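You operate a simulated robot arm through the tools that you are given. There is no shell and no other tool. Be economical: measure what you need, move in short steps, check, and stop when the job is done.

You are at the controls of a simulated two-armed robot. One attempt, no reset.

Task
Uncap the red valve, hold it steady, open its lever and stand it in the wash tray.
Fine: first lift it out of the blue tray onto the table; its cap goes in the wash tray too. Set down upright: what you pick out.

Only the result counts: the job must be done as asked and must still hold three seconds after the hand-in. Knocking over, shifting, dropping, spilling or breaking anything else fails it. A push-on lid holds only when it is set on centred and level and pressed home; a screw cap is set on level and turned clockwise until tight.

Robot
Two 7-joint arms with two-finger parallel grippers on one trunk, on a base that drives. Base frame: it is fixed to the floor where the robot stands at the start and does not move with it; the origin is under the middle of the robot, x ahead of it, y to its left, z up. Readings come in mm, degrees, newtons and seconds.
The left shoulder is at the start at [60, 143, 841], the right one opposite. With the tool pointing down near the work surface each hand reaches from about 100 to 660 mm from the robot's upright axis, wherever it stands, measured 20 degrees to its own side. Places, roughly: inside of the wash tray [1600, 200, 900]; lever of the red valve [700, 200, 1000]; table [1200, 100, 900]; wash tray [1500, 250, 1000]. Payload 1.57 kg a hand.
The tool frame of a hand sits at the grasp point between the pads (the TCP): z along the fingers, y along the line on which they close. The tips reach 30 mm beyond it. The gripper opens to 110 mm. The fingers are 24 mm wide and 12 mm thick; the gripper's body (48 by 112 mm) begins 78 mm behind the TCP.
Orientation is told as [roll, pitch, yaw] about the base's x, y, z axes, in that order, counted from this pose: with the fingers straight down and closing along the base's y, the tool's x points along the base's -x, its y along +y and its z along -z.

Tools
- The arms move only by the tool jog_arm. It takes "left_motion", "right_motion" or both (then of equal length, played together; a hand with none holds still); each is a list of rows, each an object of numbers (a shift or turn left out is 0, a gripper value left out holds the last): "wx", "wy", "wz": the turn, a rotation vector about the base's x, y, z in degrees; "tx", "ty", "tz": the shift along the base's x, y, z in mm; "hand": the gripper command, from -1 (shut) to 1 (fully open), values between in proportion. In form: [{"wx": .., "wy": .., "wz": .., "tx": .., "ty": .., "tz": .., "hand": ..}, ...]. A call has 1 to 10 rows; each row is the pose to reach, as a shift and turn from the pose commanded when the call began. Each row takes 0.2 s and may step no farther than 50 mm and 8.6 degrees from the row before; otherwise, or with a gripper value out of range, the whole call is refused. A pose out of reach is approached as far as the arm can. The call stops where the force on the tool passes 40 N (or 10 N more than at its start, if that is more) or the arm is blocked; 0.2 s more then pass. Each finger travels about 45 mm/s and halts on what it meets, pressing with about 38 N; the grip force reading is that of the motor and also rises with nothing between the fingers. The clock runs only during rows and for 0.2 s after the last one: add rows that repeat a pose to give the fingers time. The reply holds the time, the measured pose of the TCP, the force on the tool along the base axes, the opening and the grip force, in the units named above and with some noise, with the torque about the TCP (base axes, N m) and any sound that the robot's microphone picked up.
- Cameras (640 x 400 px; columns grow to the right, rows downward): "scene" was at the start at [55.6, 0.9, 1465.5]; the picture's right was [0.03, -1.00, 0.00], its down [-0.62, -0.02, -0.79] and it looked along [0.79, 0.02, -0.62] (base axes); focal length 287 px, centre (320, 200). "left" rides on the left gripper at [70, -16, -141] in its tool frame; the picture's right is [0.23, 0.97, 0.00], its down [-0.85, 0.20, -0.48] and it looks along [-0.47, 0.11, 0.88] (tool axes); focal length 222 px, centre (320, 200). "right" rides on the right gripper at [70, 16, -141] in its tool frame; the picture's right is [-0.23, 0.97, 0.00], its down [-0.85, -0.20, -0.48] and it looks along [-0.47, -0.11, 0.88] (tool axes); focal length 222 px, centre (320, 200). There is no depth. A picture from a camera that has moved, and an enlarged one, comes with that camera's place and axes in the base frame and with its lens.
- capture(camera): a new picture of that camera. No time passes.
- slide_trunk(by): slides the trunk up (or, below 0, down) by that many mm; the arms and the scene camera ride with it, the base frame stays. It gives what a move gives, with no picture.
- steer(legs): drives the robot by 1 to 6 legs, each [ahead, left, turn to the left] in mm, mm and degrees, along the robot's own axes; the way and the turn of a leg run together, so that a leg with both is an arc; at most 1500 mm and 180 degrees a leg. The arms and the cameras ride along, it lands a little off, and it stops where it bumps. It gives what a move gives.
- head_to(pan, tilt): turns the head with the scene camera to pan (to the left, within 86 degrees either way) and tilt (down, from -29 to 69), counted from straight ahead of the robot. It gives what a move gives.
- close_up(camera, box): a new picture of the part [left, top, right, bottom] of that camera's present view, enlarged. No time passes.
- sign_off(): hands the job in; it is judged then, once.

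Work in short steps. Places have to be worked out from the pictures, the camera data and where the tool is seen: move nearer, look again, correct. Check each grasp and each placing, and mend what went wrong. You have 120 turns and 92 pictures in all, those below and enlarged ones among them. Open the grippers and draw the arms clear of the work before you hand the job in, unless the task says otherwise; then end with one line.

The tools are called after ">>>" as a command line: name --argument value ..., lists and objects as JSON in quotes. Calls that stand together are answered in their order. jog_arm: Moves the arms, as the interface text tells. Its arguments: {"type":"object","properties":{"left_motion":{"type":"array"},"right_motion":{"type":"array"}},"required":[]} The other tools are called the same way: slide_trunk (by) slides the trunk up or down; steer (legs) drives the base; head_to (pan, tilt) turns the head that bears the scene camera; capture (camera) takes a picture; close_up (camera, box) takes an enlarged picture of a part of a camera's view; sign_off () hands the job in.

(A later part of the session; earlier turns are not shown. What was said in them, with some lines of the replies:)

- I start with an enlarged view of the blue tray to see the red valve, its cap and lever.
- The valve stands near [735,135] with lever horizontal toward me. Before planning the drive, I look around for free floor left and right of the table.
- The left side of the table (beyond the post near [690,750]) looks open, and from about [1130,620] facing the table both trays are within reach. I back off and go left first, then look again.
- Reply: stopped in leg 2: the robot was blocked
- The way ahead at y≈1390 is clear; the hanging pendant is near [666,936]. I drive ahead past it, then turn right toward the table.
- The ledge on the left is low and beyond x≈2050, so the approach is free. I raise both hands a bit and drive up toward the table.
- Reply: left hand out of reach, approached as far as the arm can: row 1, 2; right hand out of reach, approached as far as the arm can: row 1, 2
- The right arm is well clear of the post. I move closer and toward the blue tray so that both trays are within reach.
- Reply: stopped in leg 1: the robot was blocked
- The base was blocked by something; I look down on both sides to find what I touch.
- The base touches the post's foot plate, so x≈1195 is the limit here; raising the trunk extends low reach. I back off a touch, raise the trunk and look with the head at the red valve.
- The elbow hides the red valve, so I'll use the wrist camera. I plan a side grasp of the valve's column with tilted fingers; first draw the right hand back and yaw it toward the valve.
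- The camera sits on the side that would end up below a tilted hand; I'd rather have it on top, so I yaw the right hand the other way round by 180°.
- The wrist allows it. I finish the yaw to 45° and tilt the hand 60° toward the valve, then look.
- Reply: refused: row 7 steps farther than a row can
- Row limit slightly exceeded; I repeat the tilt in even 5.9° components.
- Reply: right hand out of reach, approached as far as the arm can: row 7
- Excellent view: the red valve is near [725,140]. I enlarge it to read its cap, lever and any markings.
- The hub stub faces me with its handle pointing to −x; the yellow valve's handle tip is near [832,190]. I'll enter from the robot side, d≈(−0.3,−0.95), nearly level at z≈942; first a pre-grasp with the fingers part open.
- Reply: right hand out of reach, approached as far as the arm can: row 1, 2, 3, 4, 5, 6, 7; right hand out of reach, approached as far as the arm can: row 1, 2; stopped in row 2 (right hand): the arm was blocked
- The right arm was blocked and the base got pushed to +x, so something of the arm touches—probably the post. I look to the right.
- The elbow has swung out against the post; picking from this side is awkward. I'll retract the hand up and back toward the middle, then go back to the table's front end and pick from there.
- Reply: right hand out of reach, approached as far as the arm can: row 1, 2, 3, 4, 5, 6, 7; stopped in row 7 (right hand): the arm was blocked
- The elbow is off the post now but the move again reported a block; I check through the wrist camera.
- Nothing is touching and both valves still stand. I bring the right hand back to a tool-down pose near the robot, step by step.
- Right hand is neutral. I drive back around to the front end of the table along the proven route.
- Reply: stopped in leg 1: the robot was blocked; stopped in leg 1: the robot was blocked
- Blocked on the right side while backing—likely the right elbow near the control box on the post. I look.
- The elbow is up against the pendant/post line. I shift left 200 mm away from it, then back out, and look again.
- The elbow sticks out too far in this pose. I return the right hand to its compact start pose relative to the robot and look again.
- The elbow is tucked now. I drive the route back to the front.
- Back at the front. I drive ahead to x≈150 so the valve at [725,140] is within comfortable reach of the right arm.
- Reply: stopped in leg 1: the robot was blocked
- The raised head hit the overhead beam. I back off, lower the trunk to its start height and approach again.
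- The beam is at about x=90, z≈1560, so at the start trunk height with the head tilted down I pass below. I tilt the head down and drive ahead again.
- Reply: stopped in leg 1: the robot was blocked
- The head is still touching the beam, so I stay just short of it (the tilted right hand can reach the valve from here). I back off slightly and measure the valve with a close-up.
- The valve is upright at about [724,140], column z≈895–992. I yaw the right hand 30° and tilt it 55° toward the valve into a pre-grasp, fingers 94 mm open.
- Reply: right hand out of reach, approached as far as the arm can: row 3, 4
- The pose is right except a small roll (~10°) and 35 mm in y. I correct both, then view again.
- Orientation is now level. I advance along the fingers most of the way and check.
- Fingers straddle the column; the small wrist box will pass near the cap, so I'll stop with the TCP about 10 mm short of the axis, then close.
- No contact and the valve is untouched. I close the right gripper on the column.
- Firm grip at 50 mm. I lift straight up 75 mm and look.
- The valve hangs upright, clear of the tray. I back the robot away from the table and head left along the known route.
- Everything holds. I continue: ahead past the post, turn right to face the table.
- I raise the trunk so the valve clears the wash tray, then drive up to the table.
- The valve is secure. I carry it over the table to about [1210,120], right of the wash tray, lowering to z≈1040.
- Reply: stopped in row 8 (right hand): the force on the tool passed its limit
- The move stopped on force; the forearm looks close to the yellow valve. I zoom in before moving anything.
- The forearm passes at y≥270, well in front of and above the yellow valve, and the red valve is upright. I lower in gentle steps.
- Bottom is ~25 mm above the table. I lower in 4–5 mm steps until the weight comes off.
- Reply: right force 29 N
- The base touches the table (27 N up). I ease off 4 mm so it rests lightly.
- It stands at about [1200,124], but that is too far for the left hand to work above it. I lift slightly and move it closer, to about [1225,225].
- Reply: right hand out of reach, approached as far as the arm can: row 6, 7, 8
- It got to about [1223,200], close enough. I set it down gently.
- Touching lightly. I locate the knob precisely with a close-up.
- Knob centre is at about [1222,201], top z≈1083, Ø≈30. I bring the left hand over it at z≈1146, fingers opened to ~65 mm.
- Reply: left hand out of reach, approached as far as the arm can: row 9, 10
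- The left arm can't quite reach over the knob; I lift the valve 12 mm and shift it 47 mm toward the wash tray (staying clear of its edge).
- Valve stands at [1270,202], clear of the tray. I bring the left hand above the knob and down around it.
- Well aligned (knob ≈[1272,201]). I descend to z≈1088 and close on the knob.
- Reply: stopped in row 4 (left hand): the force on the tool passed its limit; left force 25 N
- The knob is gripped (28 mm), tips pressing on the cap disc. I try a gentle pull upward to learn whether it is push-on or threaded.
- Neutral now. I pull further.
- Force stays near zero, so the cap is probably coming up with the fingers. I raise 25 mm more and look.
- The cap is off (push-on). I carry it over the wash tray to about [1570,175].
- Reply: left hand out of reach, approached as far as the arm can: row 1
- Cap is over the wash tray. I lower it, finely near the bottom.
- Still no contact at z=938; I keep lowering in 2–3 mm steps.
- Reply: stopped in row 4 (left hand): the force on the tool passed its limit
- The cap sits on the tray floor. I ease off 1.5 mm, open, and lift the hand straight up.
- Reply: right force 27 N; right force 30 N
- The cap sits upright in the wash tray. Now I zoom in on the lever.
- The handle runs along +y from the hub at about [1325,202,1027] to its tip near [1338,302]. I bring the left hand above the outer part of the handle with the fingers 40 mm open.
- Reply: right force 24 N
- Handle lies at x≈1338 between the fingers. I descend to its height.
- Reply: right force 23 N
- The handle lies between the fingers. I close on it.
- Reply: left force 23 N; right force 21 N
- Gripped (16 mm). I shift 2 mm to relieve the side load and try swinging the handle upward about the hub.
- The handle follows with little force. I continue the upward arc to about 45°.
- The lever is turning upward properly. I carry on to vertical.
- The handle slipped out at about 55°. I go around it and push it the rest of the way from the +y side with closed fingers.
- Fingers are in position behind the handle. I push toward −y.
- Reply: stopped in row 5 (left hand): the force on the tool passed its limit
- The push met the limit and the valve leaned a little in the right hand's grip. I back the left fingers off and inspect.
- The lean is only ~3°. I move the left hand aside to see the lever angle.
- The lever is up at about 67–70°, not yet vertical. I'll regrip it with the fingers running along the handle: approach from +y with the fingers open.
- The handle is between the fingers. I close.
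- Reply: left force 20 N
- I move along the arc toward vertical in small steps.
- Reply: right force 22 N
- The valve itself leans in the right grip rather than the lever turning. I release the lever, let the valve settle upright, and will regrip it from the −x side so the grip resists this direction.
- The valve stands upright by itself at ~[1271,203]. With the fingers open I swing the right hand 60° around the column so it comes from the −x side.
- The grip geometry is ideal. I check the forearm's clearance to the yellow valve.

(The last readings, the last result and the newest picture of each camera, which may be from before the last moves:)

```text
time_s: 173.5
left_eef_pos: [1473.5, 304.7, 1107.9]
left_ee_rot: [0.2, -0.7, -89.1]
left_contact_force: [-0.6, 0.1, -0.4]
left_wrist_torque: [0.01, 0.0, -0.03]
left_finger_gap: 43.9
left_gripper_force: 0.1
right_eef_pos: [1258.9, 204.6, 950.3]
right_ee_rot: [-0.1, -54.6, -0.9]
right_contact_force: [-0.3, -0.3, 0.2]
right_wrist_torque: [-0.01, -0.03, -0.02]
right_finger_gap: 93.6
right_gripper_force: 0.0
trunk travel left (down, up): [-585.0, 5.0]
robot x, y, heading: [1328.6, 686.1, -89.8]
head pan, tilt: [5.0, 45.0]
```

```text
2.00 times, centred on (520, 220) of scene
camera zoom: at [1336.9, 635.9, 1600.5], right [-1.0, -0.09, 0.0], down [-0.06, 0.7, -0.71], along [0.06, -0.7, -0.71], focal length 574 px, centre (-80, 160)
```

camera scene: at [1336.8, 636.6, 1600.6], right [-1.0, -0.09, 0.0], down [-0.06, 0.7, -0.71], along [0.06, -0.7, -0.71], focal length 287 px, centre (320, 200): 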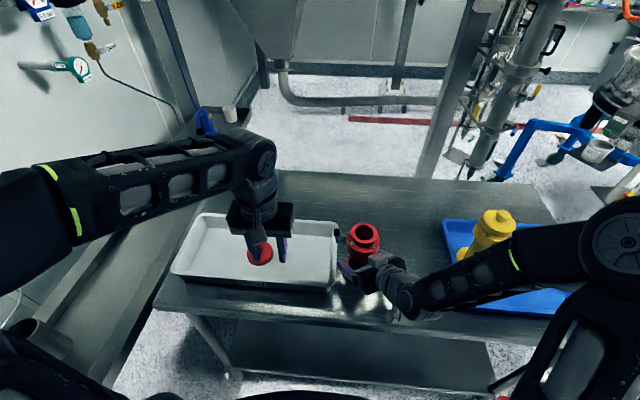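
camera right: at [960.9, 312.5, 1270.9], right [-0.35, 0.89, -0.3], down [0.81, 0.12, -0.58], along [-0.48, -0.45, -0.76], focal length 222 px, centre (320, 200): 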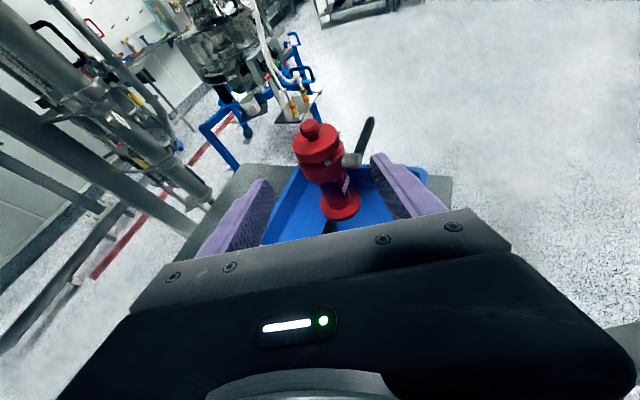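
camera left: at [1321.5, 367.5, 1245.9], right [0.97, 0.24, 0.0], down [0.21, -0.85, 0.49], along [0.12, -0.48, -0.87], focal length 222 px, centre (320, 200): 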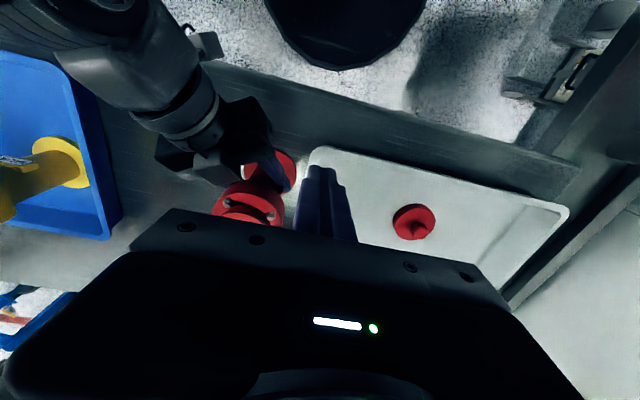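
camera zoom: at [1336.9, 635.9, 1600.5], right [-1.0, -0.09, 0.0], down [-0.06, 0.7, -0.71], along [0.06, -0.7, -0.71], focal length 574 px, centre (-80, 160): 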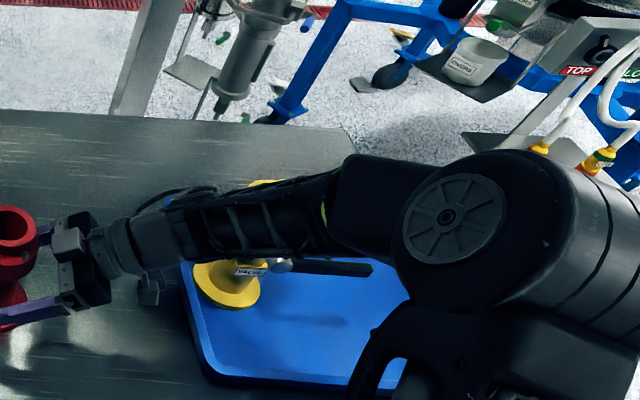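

The forearm is about 100 mm in front of and above the yellow valve. I close the right gripper on the column.

>>> jog_arm --right_motion '[{"hand": -1}, {"hand": -1}, {"hand": -1}, {"hand": -1}, {"hand": -1}, {"hand": -1}]'

>>> close_up --camera "scene" --box '[310, 190, 430, 300]'

```text
time_s: 174.9
left_eef_pos: [1474.4, 304.6, 1108.1]
left_ee_rot: [0.0, -0.7, -89.1]
left_contact_force: [0.8, -0.6, 0.4]
left_wrist_torque: [0.0, 0.02, 0.01]
left_finger_gap: 44.0
left_gripper_force: 0.1
right_eef_pos: [1257.7, 204.7, 950.9]
right_ee_rot: [-0.2, -54.7, -0.9]
right_contact_force: [-3.1, 0.5, 2.8]
right_wrist_torque: [0.72, 0.2, 0.21]
right_finger_gap: 50.7
right_gripper_force: 37.9
trunk travel left (down, up): [-585.0, 5.0]
robot x, y, heading: [1327.6, 688.8, -89.9]
head pan, tilt: [5.0, 45.0]
```

```text
3.64 times, centred on (370, 245) of scene
camera zoom: at [1336.5, 636.7, 1600.6], right [-1.0, -0.09, 0.0], down [-0.06, 0.7, -0.71], along [0.06, -0.7, -0.71], focal length 1044 px, centre (138, 36)
```

zoom: 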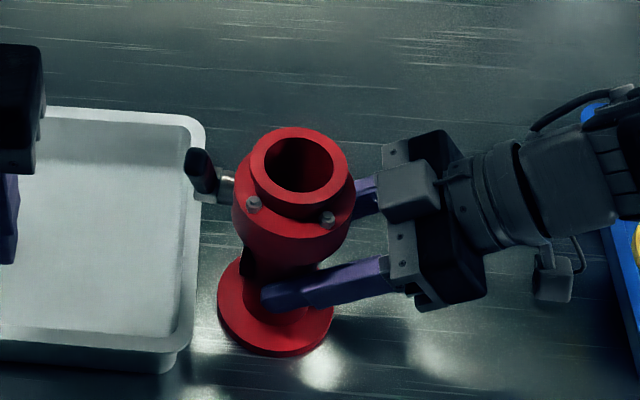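

Solid grip, valve upright; the lever is at about 57°. I now push it again from the +y side with closed left fingers.

>>> jog_arm --left_motion '[{"tx": -45, "hand": -1}, {"tx": -90, "hand": -1}, {"tx": -134, "hand": -1}, {"tx": -134, "ty": -10}, {"tx": -134, "ty": -18}, {"tx": -134, "ty": -26}]'

>>> jog_arm --left_motion '[{"ty": -4}, {"ty": -8}, {"ty": -12}, {"ty": -16}, {"ty": -20}]'

```text
time_s: 176.3
left_eef_pos: [1338.4, 277.6, 1107.2]
left_ee_rot: [0.1, -0.8, -89.1]
left_contact_force: [0.4, -0.2, 0.4]
left_wrist_torque: [0.02, 0.01, 0.02]
left_finger_gap: 0.0
left_gripper_force: 21.3
right_eef_pos: [1258.3, 203.5, 951.5]
right_ee_rot: [-0.2, -54.8, -0.8]
right_contact_force: [-0.1, -0.1, 2.5]
right_wrist_torque: [0.38, -0.1, 0.05]
right_finger_gap: 50.0
right_gripper_force: 37.9
trunk travel left (down, up): [-585.0, 5.0]
robot x, y, heading: [1332.3, 688.9, -89.8]
head pan, tilt: [5.0, 45.0]
```

```text
time_s: 177.5
left_eef_pos: [1340.0, 259.1, 1109.1]
left_ee_rot: [0.2, -0.7, -89.1]
left_contact_force: [1.6, 5.5, 1.0]
left_wrist_torque: [0.02, -0.03, 0.0]
left_finger_gap: 0.0
left_gripper_force: 21.7
right_eef_pos: [1258.1, 204.4, 951.6]
right_ee_rot: [-0.3, -54.5, -0.9]
right_contact_force: [-2.0, -4.0, 2.2]
right_wrist_torque: [0.83, -0.35, -0.19]
right_finger_gap: 49.9
right_gripper_force: 37.6
trunk travel left (down, up): [-585.0, 5.0]
robot x, y, heading: [1333.3, 686.9, -89.6]
head pan, tilt: [5.0, 45.0]
```

Contact with only ~5 N. I keep pushing in small steps.

>>> jog_arm --left_motion '[{"ty": -4}, {"ty": -8}, {"ty": -12}, {"ty": -16}, {"ty": -20}, {"ty": -24}]'

>>> close_up --camera "scene" --box '[310, 180, 430, 290]'

```text
time_s: 178.9
left_eef_pos: [1341.0, 233.8, 1108.8]
left_ee_rot: [0.1, -0.8, -89.1]
left_contact_force: [6.3, 17.7, 14.5]
left_wrist_torque: [-0.14, -0.1, 0.18]
left_finger_gap: 0.0
left_gripper_force: 21.7
right_eef_pos: [1258.8, 202.5, 953.0]
right_ee_rot: [-0.6, -54.5, -0.8]
right_contact_force: [-2.8, -25.9, 4.1]
right_wrist_torque: [0.83, -0.47, -1.45]
right_finger_gap: 51.9
right_gripper_force: 38.3
trunk travel left (down, up): [-585.0, 5.0]
robot x, y, heading: [1326.7, 691.0, -89.9]
head pan, tilt: [5.0, 45.0]
```

```text
3.64 times, centred on (370, 235) of scene
camera zoom: at [1337.5, 637.0, 1600.8], right [-1.0, -0.09, 0.0], down [-0.06, 0.7, -0.71], along [0.06, -0.7, -0.71], focal length 1044 px, centre (138, 73)
```

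zoom: 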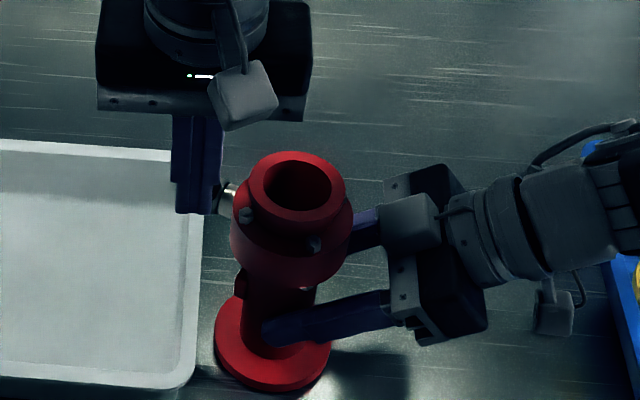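

The lever keeps turning (the upward force is just its tip sliding on my finger). I push on.

>>> jog_arm --left_motion '[{"ty": -3, "tz": 1}, {"ty": -6, "tz": 2}, {"ty": -9, "tz": 3}, {"ty": -12, "tz": 3}, {"ty": -15, "tz": 3}, {"ty": -18, "tz": 3}]'

```text
time_s: 180.3
left_eef_pos: [1339.2, 214.8, 1111.4]
left_ee_rot: [0.1, -0.8, -89.0]
left_contact_force: [5.9, 15.6, 9.1]
left_wrist_torque: [-0.08, -0.07, 0.2]
left_finger_gap: 0.0
left_gripper_force: 21.1
right_eef_pos: [1257.6, 201.7, 952.8]
right_ee_rot: [-0.6, -54.8, -0.8]
right_contact_force: [-5.6, -25.0, 12.3]
right_wrist_torque: [0.81, -0.72, -1.62]
right_finger_gap: 54.8
right_gripper_force: 38.0
trunk travel left (down, up): [-585.0, 5.0]
robot x, y, heading: [1329.8, 692.4, -89.6]
head pan, tilt: [5.0, 45.0]
```

The right gap widening shows the valve leaning, so the lever is at a hard stop: about 57° (≈1 rad), unchanged by three pushes. It is fully open. I back the left hand away and check that the valve rights itself.

>>> jog_arm --left_motion '[{"ty": 15}, {"ty": 40}, {"ty": 75}, {"ty": 80, "tx": 45}, {"ty": 80, "tx": 90}, {"ty": 60, "tx": 135}, {"ty": 40, "tx": 180}]'

>>> close_up --camera "scene" --box '[310, 190, 430, 300]'

```text
time_s: 181.9
left_eef_pos: [1521.9, 254.6, 1108.9]
left_ee_rot: [0.1, -0.7, -89.2]
left_contact_force: [0.1, -0.1, -0.2]
left_wrist_torque: [0.02, -0.01, -0.03]
left_finger_gap: 0.1
left_gripper_force: 21.3
right_eef_pos: [1258.0, 203.4, 950.8]
right_ee_rot: [-0.1, -54.5, -0.9]
right_contact_force: [0.4, -0.7, -7.5]
right_wrist_torque: [0.03, 0.14, 0.0]
right_finger_gap: 50.0
right_gripper_force: 38.3
trunk travel left (down, up): [-585.0, 5.0]
robot x, y, heading: [1332.8, 688.3, -89.5]
head pan, tilt: [5.0, 45.0]
```

```text
3.64 times, centred on (370, 245) of scene
camera zoom: at [1337.5, 635.7, 1600.5], right [-1.0, -0.09, 0.0], down [-0.06, 0.7, -0.71], along [0.06, -0.7, -0.71], focal length 1044 px, centre (138, 36)
```

zoom: 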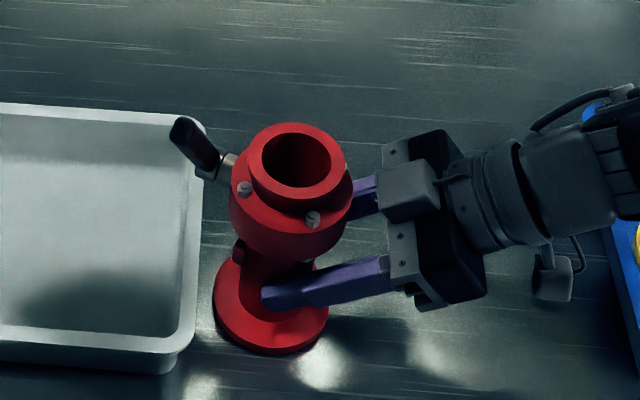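

Valve upright again in the grip, lever resting at its stop. I move the left hand away, lift the valve and carry it over the wash tray.

>>> jog_arm --left_motion '[{"tx": 45, "tz": 5}, {"tx": 90, "tz": 10}, {"tx": 135, "tz": 15}, {"tx": 170, "tz": 20}]' --right_motion '[{"tz": 20}, {"tz": 40}, {"tz": 60}, {"tz": 75}]'

>>> jog_arm --right_motion '[{"tx": 25, "ty": -5}, {"tx": 50, "ty": -10}, {"tx": 75, "ty": -15}, {"tx": 100, "ty": -20}, {"tx": 125, "ty": -25}, {"tx": 150, "ty": -28}]'

>>> capture --camera "scene"

```text
time_s: 182.9
left_eef_pos: [1689.7, 254.6, 1129.0]
left_ee_rot: [0.0, -0.7, -89.1]
left_contact_force: [0.0, -1.4, 0.2]
left_wrist_torque: [0.0, 0.03, 0.0]
left_finger_gap: 0.1
left_gripper_force: 20.9
right_eef_pos: [1259.0, 204.4, 1026.2]
right_ee_rot: [-0.1, -54.7, -0.9]
right_contact_force: [0.4, -0.1, -7.3]
right_wrist_torque: [0.02, 0.15, -0.01]
right_finger_gap: 49.9
right_gripper_force: 37.8
trunk travel left (down, up): [-585.0, 5.0]
robot x, y, heading: [1329.5, 686.7, -89.8]
head pan, tilt: [5.0, 45.0]
```

```text
time_s: 184.3
left_eef_pos: [1689.2, 254.5, 1129.0]
left_ee_rot: [0.2, -0.8, -89.0]
left_contact_force: [0.6, 0.8, 0.4]
left_wrist_torque: [-0.01, 0.01, 0.01]
left_finger_gap: 0.0
left_gripper_force: 21.9
right_eef_pos: [1410.6, 176.4, 1026.6]
right_ee_rot: [-0.3, -54.6, -0.9]
right_contact_force: [0.1, -0.2, -7.0]
right_wrist_torque: [-0.01, 0.15, -0.03]
right_finger_gap: 50.0
right_gripper_force: 37.8
trunk travel left (down, up): [-585.0, 5.0]
robot x, y, heading: [1332.7, 690.4, -89.3]
head pan, tilt: [5.0, 45.0]
```

```text
10 pictures are left
camera scene: at [1337.7, 635.8, 1600.5], right [-1.0, -0.09, 0.0], down [-0.06, 0.7, -0.71], along [0.06, -0.7, -0.71], focal length 287 px, centre (320, 200)
```

scene: 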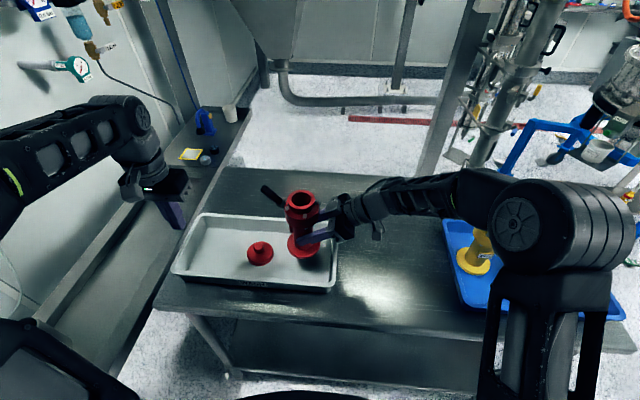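

The valve is over the tray with clearance to the cap. I lower it.

>>> jog_arm --right_motion '[{"tz": -15}, {"tz": -30}, {"tz": -45}, {"tz": -57}, {"tz": -63}]'

>>> close_up --camera "scene" --box '[200, 170, 380, 310]'

```text
time_s: 185.5
left_eef_pos: [1688.7, 255.0, 1130.2]
left_ee_rot: [0.1, -0.7, -89.0]
left_contact_force: [-0.7, -0.5, -0.4]
left_wrist_torque: [0.0, 0.01, -0.03]
left_finger_gap: 0.3
left_gripper_force: 21.5
right_eef_pos: [1410.8, 175.1, 965.3]
right_ee_rot: [-0.3, -54.7, -0.9]
right_contact_force: [-0.1, 0.8, -8.2]
right_wrist_torque: [0.02, 0.15, 0.02]
right_finger_gap: 50.3
right_gripper_force: 38.0
trunk travel left (down, up): [-585.0, 5.0]
robot x, y, heading: [1331.0, 690.7, -89.7]
head pan, tilt: [5.0, 45.0]
```

```text
2.86 times, centred on (290, 240) of scene
camera zoom: at [1337.1, 635.8, 1600.5], right [-1.0, -0.09, 0.0], down [-0.06, 0.7, -0.71], along [0.06, -0.7, -0.71], focal length 820 px, centre (406, 86)
```

zoom: 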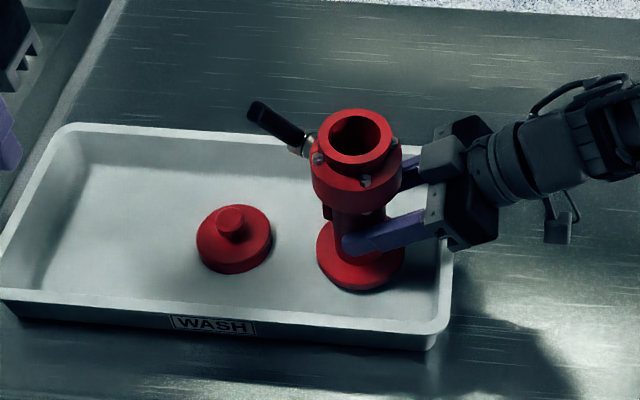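

All good. I lower the last ~10 mm in small steps until contact.

>>> jog_arm --right_motion '[{"tz": -3}, {"tz": -6}, {"tz": -8}, {"tz": -10}]'

```text
time_s: 186.5
left_eef_pos: [1687.8, 254.6, 1128.5]
left_ee_rot: [0.1, -0.7, -89.2]
left_contact_force: [0.3, 0.3, 0.6]
left_wrist_torque: [-0.03, 0.0, -0.01]
left_finger_gap: 0.2
left_gripper_force: 21.7
right_eef_pos: [1409.9, 176.2, 953.9]
right_ee_rot: [-0.2, -54.7, -0.9]
right_contact_force: [-0.3, -0.1, -8.1]
right_wrist_torque: [0.04, 0.12, -0.02]
right_finger_gap: 50.0
right_gripper_force: 38.4
trunk travel left (down, up): [-585.0, 5.0]
robot x, y, heading: [1329.7, 686.2, -89.9]
head pan, tilt: [5.0, 45.0]
```

>>> jog_arm --right_motion '[{"tz": -1.5}, {"tz": -3}, {"tz": -4.5}, {"tz": -6}]'

```text
time_s: 187.5
left_eef_pos: [1688.0, 257.7, 1131.7]
left_ee_rot: [0.2, -0.8, -89.1]
left_contact_force: [-0.2, 0.0, -0.6]
left_wrist_torque: [0.01, -0.05, 0.0]
left_finger_gap: 0.0
left_gripper_force: 21.2
right_eef_pos: [1410.4, 175.4, 951.8]
right_ee_rot: [-0.8, -55.0, -0.5]
right_contact_force: [-2.9, -0.3, 27.2]
right_wrist_torque: [0.2, -0.03, -0.37]
right_finger_gap: 49.5
right_gripper_force: 38.1
trunk travel left (down, up): [-585.0, 5.0]
robot x, y, heading: [1330.6, 690.5, -89.7]
head pan, tilt: [5.0, 45.0]
```

The valve rests on the tray floor. I ease off, open the fingers gently and retract along the finger direction.

>>> jog_arm --right_motion '[{"tz": 2.5}, {"tz": 3.5}, {"tz": 3.5, "hand": -0.06}, {"tz": 3.5, "hand": 0.1}, {"tz": 3.5, "hand": 0.4}, {"tz": 3.5, "hand": 0.7}, {"tz": 3.5, "hand": 0.7}]'

>>> jog_arm --right_motion '[{"tx": -20, "tz": 14}, {"tx": -45, "tz": 32}, {"tx": -80, "tz": 56}, {"tx": -115, "tz": 80}]'

>>> close_up --camera "scene" --box '[200, 170, 380, 310]'

```text
time_s: 189.1
left_eef_pos: [1688.8, 255.2, 1129.3]
left_ee_rot: [0.1, -0.8, -89.1]
left_contact_force: [0.0, 0.0, -0.1]
left_wrist_torque: [0.01, 0.01, -0.02]
left_finger_gap: 0.1
left_gripper_force: 21.4
right_eef_pos: [1408.5, 176.7, 950.6]
right_ee_rot: [-0.4, -54.6, -0.8]
right_contact_force: [-0.1, 0.4, 0.2]
right_wrist_torque: [-0.01, 0.02, -0.02]
right_finger_gap: 93.2
right_gripper_force: 0.1
trunk travel left (down, up): [-585.0, 5.0]
robot x, y, heading: [1331.4, 690.6, -89.9]
head pan, tilt: [5.0, 45.0]
```

```text
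time_s: 190.1
left_eef_pos: [1688.1, 254.6, 1130.1]
left_ee_rot: [0.2, -0.8, -89.0]
left_contact_force: [0.1, 1.3, 0.3]
left_wrist_torque: [0.02, -0.05, 0.0]
left_finger_gap: 0.0
left_gripper_force: 21.4
right_eef_pos: [1291.8, 178.7, 1030.9]
right_ee_rot: [-0.2, -54.7, -0.8]
right_contact_force: [-0.2, 1.2, 1.1]
right_wrist_torque: [0.0, -0.01, -0.03]
right_finger_gap: 93.2
right_gripper_force: 0.0
trunk travel left (down, up): [-585.0, 5.0]
robot x, y, heading: [1329.8, 690.3, -89.8]
head pan, tilt: [5.0, 45.0]
```

```text
2.86 times, centred on (290, 240) of scene
camera zoom: at [1336.2, 637.0, 1600.5], right [-1.0, -0.09, 0.0], down [-0.06, 0.7, -0.71], along [0.06, -0.7, -0.71], focal length 820 px, centre (406, 86)
```

zoom: 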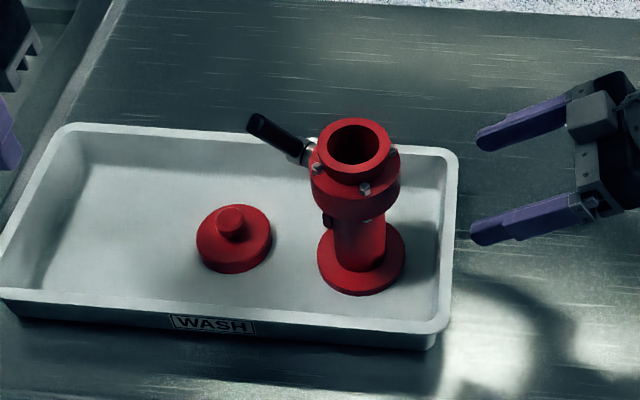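

The valve stands upright in the tray with the cap beside it. The right wrist camera now looks level along +x, nearly along the hub axis, so I use it to read the lever angle properly.

>>> capture --camera "right"

```text
7 pictures are left
camera right: at [1136.2, 197.1, 1056.4], right [0.15, 0.97, 0.18], down [0.1, -0.2, 0.97], along [0.98, -0.13, -0.13], focal length 222 px, centre (320, 200)
```

right: 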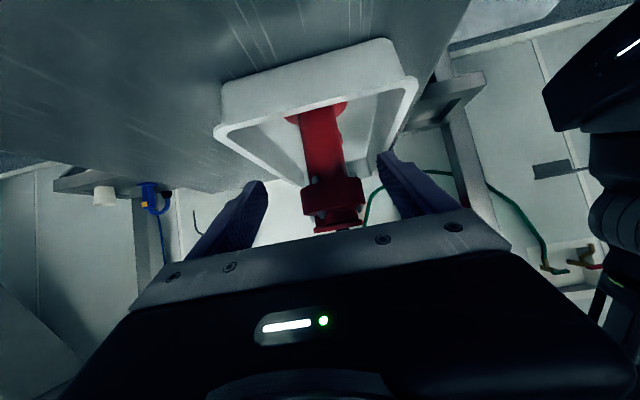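

The handle is hidden by the palm; I raise the right hand ~140 mm (also clear of the work) and look again.

>>> jog_arm --right_motion '[{"tz": 35, "tx": -10}, {"tz": 70, "tx": -20}, {"tz": 105, "tx": -30}, {"tz": 140, "tx": -40}]'

>>> close_up --camera "right" --box '[230, 60, 430, 220]'

```text
time_s: 191.1
left_eef_pos: [1688.6, 255.2, 1130.9]
left_ee_rot: [0.1, -0.8, -89.2]
left_contact_force: [-0.1, -0.1, 0.1]
left_wrist_torque: [-0.03, 0.02, 0.02]
left_finger_gap: 0.0
left_gripper_force: 21.5
right_eef_pos: [1252.6, 175.9, 1172.9]
right_ee_rot: [-0.2, -54.6, -0.9]
right_contact_force: [0.0, 0.4, 0.4]
right_wrist_torque: [-0.03, 0.0, -0.01]
right_finger_gap: 93.5
right_gripper_force: 0.0
trunk travel left (down, up): [-585.0, 5.0]
robot x, y, heading: [1330.0, 689.3, -89.8]
head pan, tilt: [5.0, 45.0]
```

```text
2.50 times, centred on (330, 140) of right
camera zoom: at [1098.3, 195.8, 1197.1], right [0.15, 0.97, 0.18], down [0.1, -0.2, 0.97], along [0.98, -0.13, -0.13], focal length 555 px, centre (295, 350)
```

zoom: 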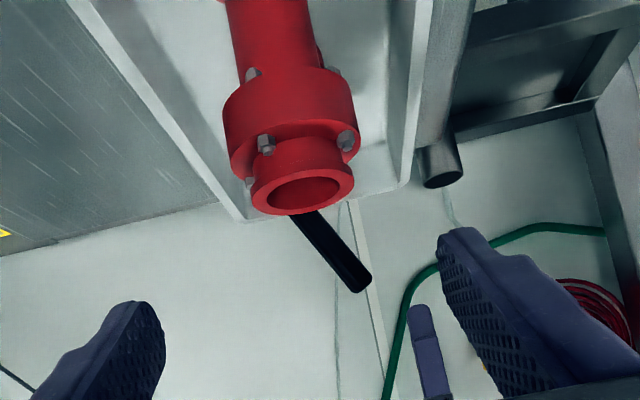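

The side view reads the lever at about 62° from horizontal. To be certain that this is its stop, I'll regrip the column (a little higher) and do one more push, then compare in this same view.

>>> jog_arm --right_motion '[{"tz": -35, "tx": 10}, {"tz": -70, "tx": 20}, {"tz": -105, "tx": 30}, {"tz": -140, "tx": 40}, {"tz": -155, "tx": 70}, {"tz": -175, "tx": 100}, {"tz": -195, "tx": 130}, {"tz": -211, "tx": 154, "ty": 1}]'

>>> jog_arm --right_motion '[{"hand": -1}, {"hand": -1}, {"hand": -1}, {"hand": -1}, {"hand": -1}, {"hand": -1}]'

```text
time_s: 192.9
left_eef_pos: [1687.7, 255.3, 1131.1]
left_ee_rot: [0.1, -0.7, -89.2]
left_contact_force: [-0.5, 0.0, 0.6]
left_wrist_torque: [0.0, 0.0, 0.0]
left_finger_gap: 0.0
left_gripper_force: 22.1
right_eef_pos: [1408.2, 176.8, 957.3]
right_ee_rot: [-0.3, -54.6, -0.9]
right_contact_force: [0.1, 0.5, 0.1]
right_wrist_torque: [0.02, 0.0, -0.05]
right_finger_gap: 93.5
right_gripper_force: 0.1
trunk travel left (down, up): [-585.0, 5.0]
robot x, y, heading: [1330.1, 693.4, -89.6]
head pan, tilt: [5.0, 45.0]
```

```text
time_s: 194.3
left_eef_pos: [1688.6, 254.5, 1129.8]
left_ee_rot: [0.1, -0.9, -89.1]
left_contact_force: [0.5, -0.6, -0.5]
left_wrist_torque: [0.03, 0.02, -0.02]
left_finger_gap: 0.1
left_gripper_force: 21.7
right_eef_pos: [1407.8, 176.5, 958.2]
right_ee_rot: [-0.3, -54.7, -0.8]
right_contact_force: [0.0, -1.5, -0.4]
right_wrist_torque: [-0.02, -0.02, -0.13]
right_finger_gap: 49.9
right_gripper_force: 38.1
trunk travel left (down, up): [-585.0, 5.0]
robot x, y, heading: [1331.6, 689.6, -89.8]
head pan, tilt: [5.0, 45.0]
```

Held again. I press the valve down slightly and bring the closed left fingers behind the handle.

>>> jog_arm --left_motion '[{"tx": -45, "ty": 5}, {"tx": -90, "ty": 10, "tz": -5}, {"tx": -135, "ty": 12, "tz": -10}, {"tx": -175, "ty": 12, "tz": -14}, {"tx": -200, "ty": 10, "tz": -16}, {"tx": -200, "ty": 0, "tz": -16}, {"tx": -200, "ty": -10, "tz": -16}]' --right_motion '[{"tz": -1}, {"tz": -2}, {"tz": -3}, {"tz": -3}, {"tz": -3}, {"tz": -3}, {"tz": -3}]'

>>> jog_arm --left_motion '[{"ty": -4}, {"ty": -8}, {"ty": -12}, {"ty": -16}, {"ty": -20}]'

```text
time_s: 195.9
left_eef_pos: [1490.0, 246.3, 1115.9]
left_ee_rot: [0.2, -0.8, -89.2]
left_contact_force: [-0.5, 0.0, -0.2]
left_wrist_torque: [-0.02, 0.03, 0.04]
left_finger_gap: 0.1
left_gripper_force: 21.5
right_eef_pos: [1409.1, 177.4, 958.8]
right_ee_rot: [-0.5, -54.8, -0.5]
right_contact_force: [-2.1, -3.2, 22.5]
right_wrist_torque: [0.1, -0.39, -0.17]
right_finger_gap: 49.5
right_gripper_force: 37.9
trunk travel left (down, up): [-585.0, 5.0]
robot x, y, heading: [1329.9, 689.3, -89.9]
head pan, tilt: [5.0, 45.0]
```

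```text
time_s: 197.1
left_eef_pos: [1489.2, 225.3, 1117.1]
left_ee_rot: [0.2, -0.7, -89.0]
left_contact_force: [-0.6, 0.3, -0.7]
left_wrist_torque: [-0.03, 0.01, 0.01]
left_finger_gap: 0.0
left_gripper_force: 21.3
right_eef_pos: [1407.9, 177.1, 959.2]
right_ee_rot: [-0.5, -54.9, -0.8]
right_contact_force: [0.8, -5.0, 29.6]
right_wrist_torque: [-0.01, -0.62, -0.44]
right_finger_gap: 49.5
right_gripper_force: 38.2
trunk travel left (down, up): [-585.0, 5.0]
robot x, y, heading: [1327.6, 689.0, -89.7]
head pan, tilt: [5.0, 45.0]
```

No contact yet. I continue in 3 mm steps.

>>> jog_arm --left_motion '[{"ty": -3}, {"ty": -6}, {"ty": -9}, {"ty": -12}]'

>>> jog_arm --left_motion '[{"ty": -3}, {"ty": -6}, {"ty": -9}]'

```text
time_s: 198.1
left_eef_pos: [1490.1, 215.1, 1116.9]
left_ee_rot: [0.1, -1.0, -88.9]
left_contact_force: [2.9, 20.1, 18.7]
left_wrist_torque: [-0.04, -0.15, 0.21]
left_finger_gap: 0.0
left_gripper_force: 20.8
right_eef_pos: [1408.9, 176.4, 959.5]
right_ee_rot: [-0.6, -54.7, -0.9]
right_contact_force: [6.4, -22.8, 15.6]
right_wrist_torque: [0.49, -0.34, -1.22]
right_finger_gap: 50.2
right_gripper_force: 38.7
trunk travel left (down, up): [-585.0, 5.0]
robot x, y, heading: [1329.7, 686.8, -89.7]
head pan, tilt: [5.0, 45.0]
```

```text
time_s: 198.9
left_eef_pos: [1490.6, 206.1, 1115.7]
left_ee_rot: [0.2, -0.7, -89.0]
left_contact_force: [7.2, 18.7, 14.6]
left_wrist_torque: [-0.1, -0.13, 0.27]
left_finger_gap: 0.2
left_gripper_force: 21.3
right_eef_pos: [1406.4, 174.3, 958.5]
right_ee_rot: [-0.8, -54.8, -1.0]
right_contact_force: [0.8, -28.6, 15.2]
right_wrist_torque: [0.49, -0.64, -1.41]
right_finger_gap: 51.9
right_gripper_force: 37.6
trunk travel left (down, up): [-585.0, 5.0]
robot x, y, heading: [1333.3, 687.4, -89.8]
head pan, tilt: [5.0, 45.0]
```

The push jams mostly through tip friction against my finger. I now push diagonally up and inward, so that friction helps turn the lever instead of opposing it.

>>> jog_arm --left_motion '[{"ty": 3, "tz": 0}, {"ty": 0, "tz": 4}, {"ty": -3, "tz": 9}, {"ty": -6, "tz": 14}, {"ty": -9, "tz": 19}, {"ty": -12, "tz": 23}]'

```text
time_s: 200.3
left_eef_pos: [1489.1, 193.6, 1137.6]
left_ee_rot: [0.1, -0.7, -89.1]
left_contact_force: [-0.2, 11.0, -11.6]
left_wrist_torque: [0.36, 0.12, 0.13]
left_finger_gap: 0.0
left_gripper_force: 20.9
right_eef_pos: [1408.8, 175.9, 959.9]
right_ee_rot: [-0.6, -54.8, -0.8]
right_contact_force: [2.0, -18.9, 25.4]
right_wrist_torque: [0.8, -0.95, -1.1]
right_finger_gap: 54.1
right_gripper_force: 38.1
trunk travel left (down, up): [-585.0, 5.0]
robot x, y, heading: [1330.7, 689.3, -89.7]
head pan, tilt: [5.0, 45.0]
```

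I back the left hand off and re-read the lever angle with the same right-camera style view after releasing the valve.

>>> jog_arm --left_motion '[{"ty": 20}, {"ty": 50}, {"ty": 75}, {"ty": 75, "tx": 45}, {"ty": 75, "tx": 90}, {"ty": 70, "tx": 135}, {"ty": 65, "tx": 180}]' --right_motion '[{}, {}, {}, {"tz": 2}, {"tz": 2}, {"tz": 2}, {"tz": 2}]'

>>> close_up --camera "scene" --box '[230, 170, 370, 280]'

```text
time_s: 201.9
left_eef_pos: [1670.9, 256.0, 1138.6]
left_ee_rot: [0.1, -0.6, -89.3]
left_contact_force: [0.6, 0.6, -0.2]
left_wrist_torque: [0.0, 0.03, -0.02]
left_finger_gap: 0.1
left_gripper_force: 21.0
right_eef_pos: [1408.1, 176.6, 957.8]
right_ee_rot: [-0.2, -54.6, -0.9]
right_contact_force: [0.1, 0.2, -7.8]
right_wrist_torque: [0.04, 0.16, -0.03]
right_finger_gap: 49.7
right_gripper_force: 37.8
trunk travel left (down, up): [-585.0, 5.0]
robot x, y, heading: [1327.8, 694.2, -89.6]
head pan, tilt: [5.0, 45.0]
```

```text
3.64 times, centred on (300, 225) of scene
camera zoom: at [1337.7, 635.7, 1600.5], right [-1.0, -0.09, 0.0], down [-0.06, 0.7, -0.71], along [0.06, -0.7, -0.71], focal length 1044 px, centre (393, 109)
```

zoom: 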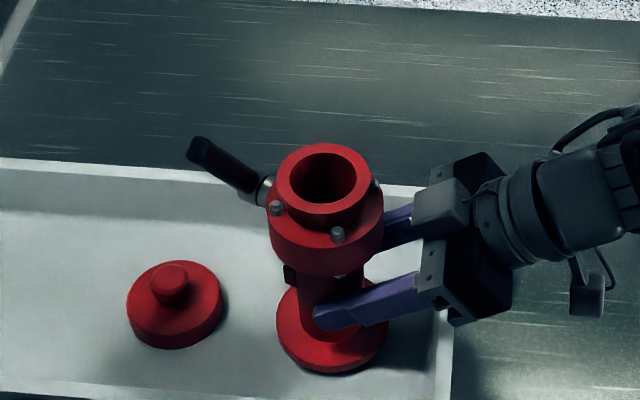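

The lever is still at ~61–62° after a stronger, better-directed push, so it is at its end stop – fully open. I set the valve back down and release it.

>>> jog_arm --right_motion '[{"tz": -1}, {"tz": -2}, {"tz": -3}, {"tz": -4}]'

```text
time_s: 202.9
left_eef_pos: [1670.1, 255.9, 1140.0]
left_ee_rot: [0.1, -0.8, -89.0]
left_contact_force: [0.4, -0.1, -1.1]
left_wrist_torque: [0.01, -0.02, 0.03]
left_finger_gap: 0.0
left_gripper_force: 21.2
right_eef_pos: [1406.5, 176.8, 954.7]
right_ee_rot: [-0.3, -54.6, -0.9]
right_contact_force: [0.9, 0.9, -7.6]
right_wrist_torque: [0.03, 0.19, 0.02]
right_finger_gap: 49.3
right_gripper_force: 38.5
trunk travel left (down, up): [-585.0, 5.0]
robot x, y, heading: [1329.3, 692.3, -89.7]
head pan, tilt: [5.0, 45.0]
```

Still hanging slightly; I lower further until contact.

>>> jog_arm --right_motion '[{"tz": -1.5}, {"tz": -3}, {"tz": -4.5}, {"tz": -6}]'

```text
time_s: 203.9
left_eef_pos: [1669.8, 255.7, 1139.0]
left_ee_rot: [0.2, -0.8, -89.1]
left_contact_force: [-0.5, -0.2, 0.2]
left_wrist_torque: [0.0, -0.01, 0.02]
left_finger_gap: 0.1
left_gripper_force: 21.3
right_eef_pos: [1408.5, 176.7, 952.7]
right_ee_rot: [-0.5, -54.9, -0.6]
right_contact_force: [0.0, -2.3, 14.4]
right_wrist_torque: [0.41, 0.42, -0.11]
right_finger_gap: 49.8
right_gripper_force: 38.2
trunk travel left (down, up): [-585.0, 5.0]
robot x, y, heading: [1330.1, 693.1, -89.9]
head pan, tilt: [5.0, 45.0]
```

Contact. I ease off, open gently, and retract along the fingers, then up.

>>> jog_arm --right_motion '[{"tz": 1.5}, {"tz": 2, "hand": -0.06}, {"tz": 2, "hand": 0.1}, {"tz": 2, "hand": 0.4}, {"tz": 2, "hand": 0.7}, {"tz": 2, "hand": 0.7}]'

>>> jog_arm --right_motion '[{"tx": -20, "tz": 14}, {"tx": -45, "tz": 32}, {"tx": -80, "tz": 56}, {"tx": -115, "tz": 80}, {"tx": -125, "tz": 115}, {"tx": -135, "tz": 150}, {"tx": -145, "tz": 190}, {"tx": -150, "tz": 220}]'

>>> close_up --camera "right" --box '[230, 60, 430, 220]'

```text
time_s: 205.3
left_eef_pos: [1670.4, 256.0, 1139.3]
left_ee_rot: [0.1, -0.8, -89.1]
left_contact_force: [-0.5, -0.4, 0.5]
left_wrist_torque: [0.01, 0.02, -0.04]
left_finger_gap: 0.0
left_gripper_force: 21.4
right_eef_pos: [1406.6, 178.6, 951.8]
right_ee_rot: [-0.3, -54.8, -0.8]
right_contact_force: [0.3, 0.7, -0.1]
right_wrist_torque: [0.0, -0.03, 0.01]
right_finger_gap: 93.2
right_gripper_force: 0.1
trunk travel left (down, up): [-585.0, 5.0]
robot x, y, heading: [1331.9, 688.2, -89.6]
head pan, tilt: [5.0, 45.0]
```

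```text
time_s: 207.1
left_eef_pos: [1669.1, 257.0, 1138.3]
left_ee_rot: [0.1, -0.8, -89.1]
left_contact_force: [0.0, 0.5, 0.3]
left_wrist_torque: [-0.02, -0.01, -0.02]
left_finger_gap: 0.1
left_gripper_force: 21.4
right_eef_pos: [1257.2, 177.1, 1172.3]
right_ee_rot: [-0.2, -54.6, -0.8]
right_contact_force: [1.4, 0.0, -0.1]
right_wrist_torque: [0.02, 0.05, -0.03]
right_finger_gap: 93.6
right_gripper_force: 0.0
trunk travel left (down, up): [-585.0, 5.0]
robot x, y, heading: [1327.8, 688.2, -89.9]
head pan, tilt: [5.0, 45.0]
```

```text
2.50 times, centred on (330, 140) of right
camera zoom: at [1101.9, 196.9, 1197.5], right [0.15, 0.97, 0.18], down [0.1, -0.2, 0.97], along [0.98, -0.13, -0.13], focal length 555 px, centre (295, 350)
```

zoom: 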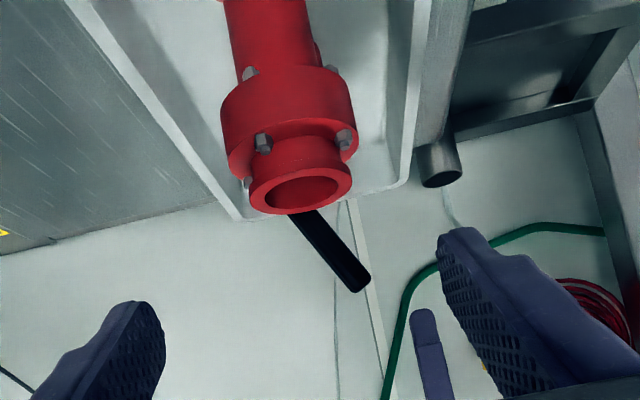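

The lever angle is identical to before – it is at its stop. I open the left gripper and back the robot away to draw both arms clear.

>>> jog_arm --left_motion '[{"hand": 1}, {"hand": 1, "tz": 5}, {"hand": 1, "tz": 5}, {"hand": 1, "tz": 5}, {"hand": 1, "tz": 5}]' --right_motion '[{"hand": 1}, {"hand": 1}, {"hand": 1}, {"hand": 1}, {"hand": 1}]'

>>> steer --legs '[[-250, 0, 0]]'

>>> capture --camera "scene"

```text
time_s: 208.3
left_eef_pos: [1671.3, 256.0, 1144.3]
left_ee_rot: [0.1, -0.9, -89.2]
left_contact_force: [-0.3, -0.5, 0.5]
left_wrist_torque: [0.02, 0.01, -0.03]
left_finger_gap: 103.8
left_gripper_force: 0.0
right_eef_pos: [1257.1, 178.3, 1172.8]
right_ee_rot: [-0.3, -54.7, -0.8]
right_contact_force: [0.3, 0.0, 0.1]
right_wrist_torque: [-0.01, -0.03, -0.03]
right_finger_gap: 110.0
right_gripper_force: 0.0
trunk travel left (down, up): [-585.0, 5.0]
robot x, y, heading: [1330.7, 684.2, -89.6]
head pan, tilt: [5.0, 45.0]
```

```text
time_s: 210.1
left_eef_pos: [1670.1, 512.7, 1143.5]
left_ee_rot: [0.0, -0.8, -88.8]
left_contact_force: [0.1, 0.1, 0.0]
left_wrist_torque: [-0.02, -0.01, 0.03]
left_finger_gap: 109.9
left_gripper_force: 0.1
right_eef_pos: [1258.4, 431.4, 1173.2]
right_ee_rot: [-0.5, -54.6, -0.3]
right_contact_force: [-0.8, 0.1, 1.2]
right_wrist_torque: [-0.01, 0.01, -0.03]
right_finger_gap: 109.8
right_gripper_force: 0.2
trunk travel left (down, up): [-585.0, 5.0]
robot x, y, heading: [1327.8, 946.2, -89.4]
head pan, tilt: [5.0, 45.0]
```

```text
3 pictures are left
camera scene: at [1335.4, 891.2, 1600.6], right [-1.0, -0.1, 0.0], down [-0.07, 0.7, -0.71], along [0.07, -0.7, -0.71], focal length 287 px, centre (320, 200)
```

scene: 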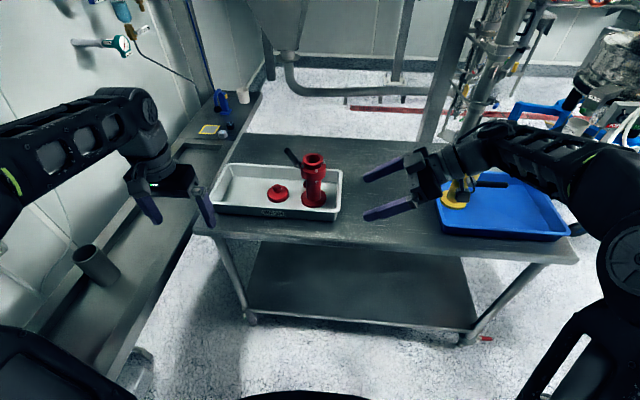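

The valve stands upright and open in the wash tray with its cap upright beside it. The yellow valve and both trays are undisturbed and the arms are clear, so I hand in.

>>> sign_off

```text
The job is handed in.
```

The red valve is out of the blue tray, uncapped, and standing upright in the wash tray with its cap upright beside it. Its lever is turned about 62° up to what felt like a hard stop, which I took as fully open since harder pushes moved it no further.
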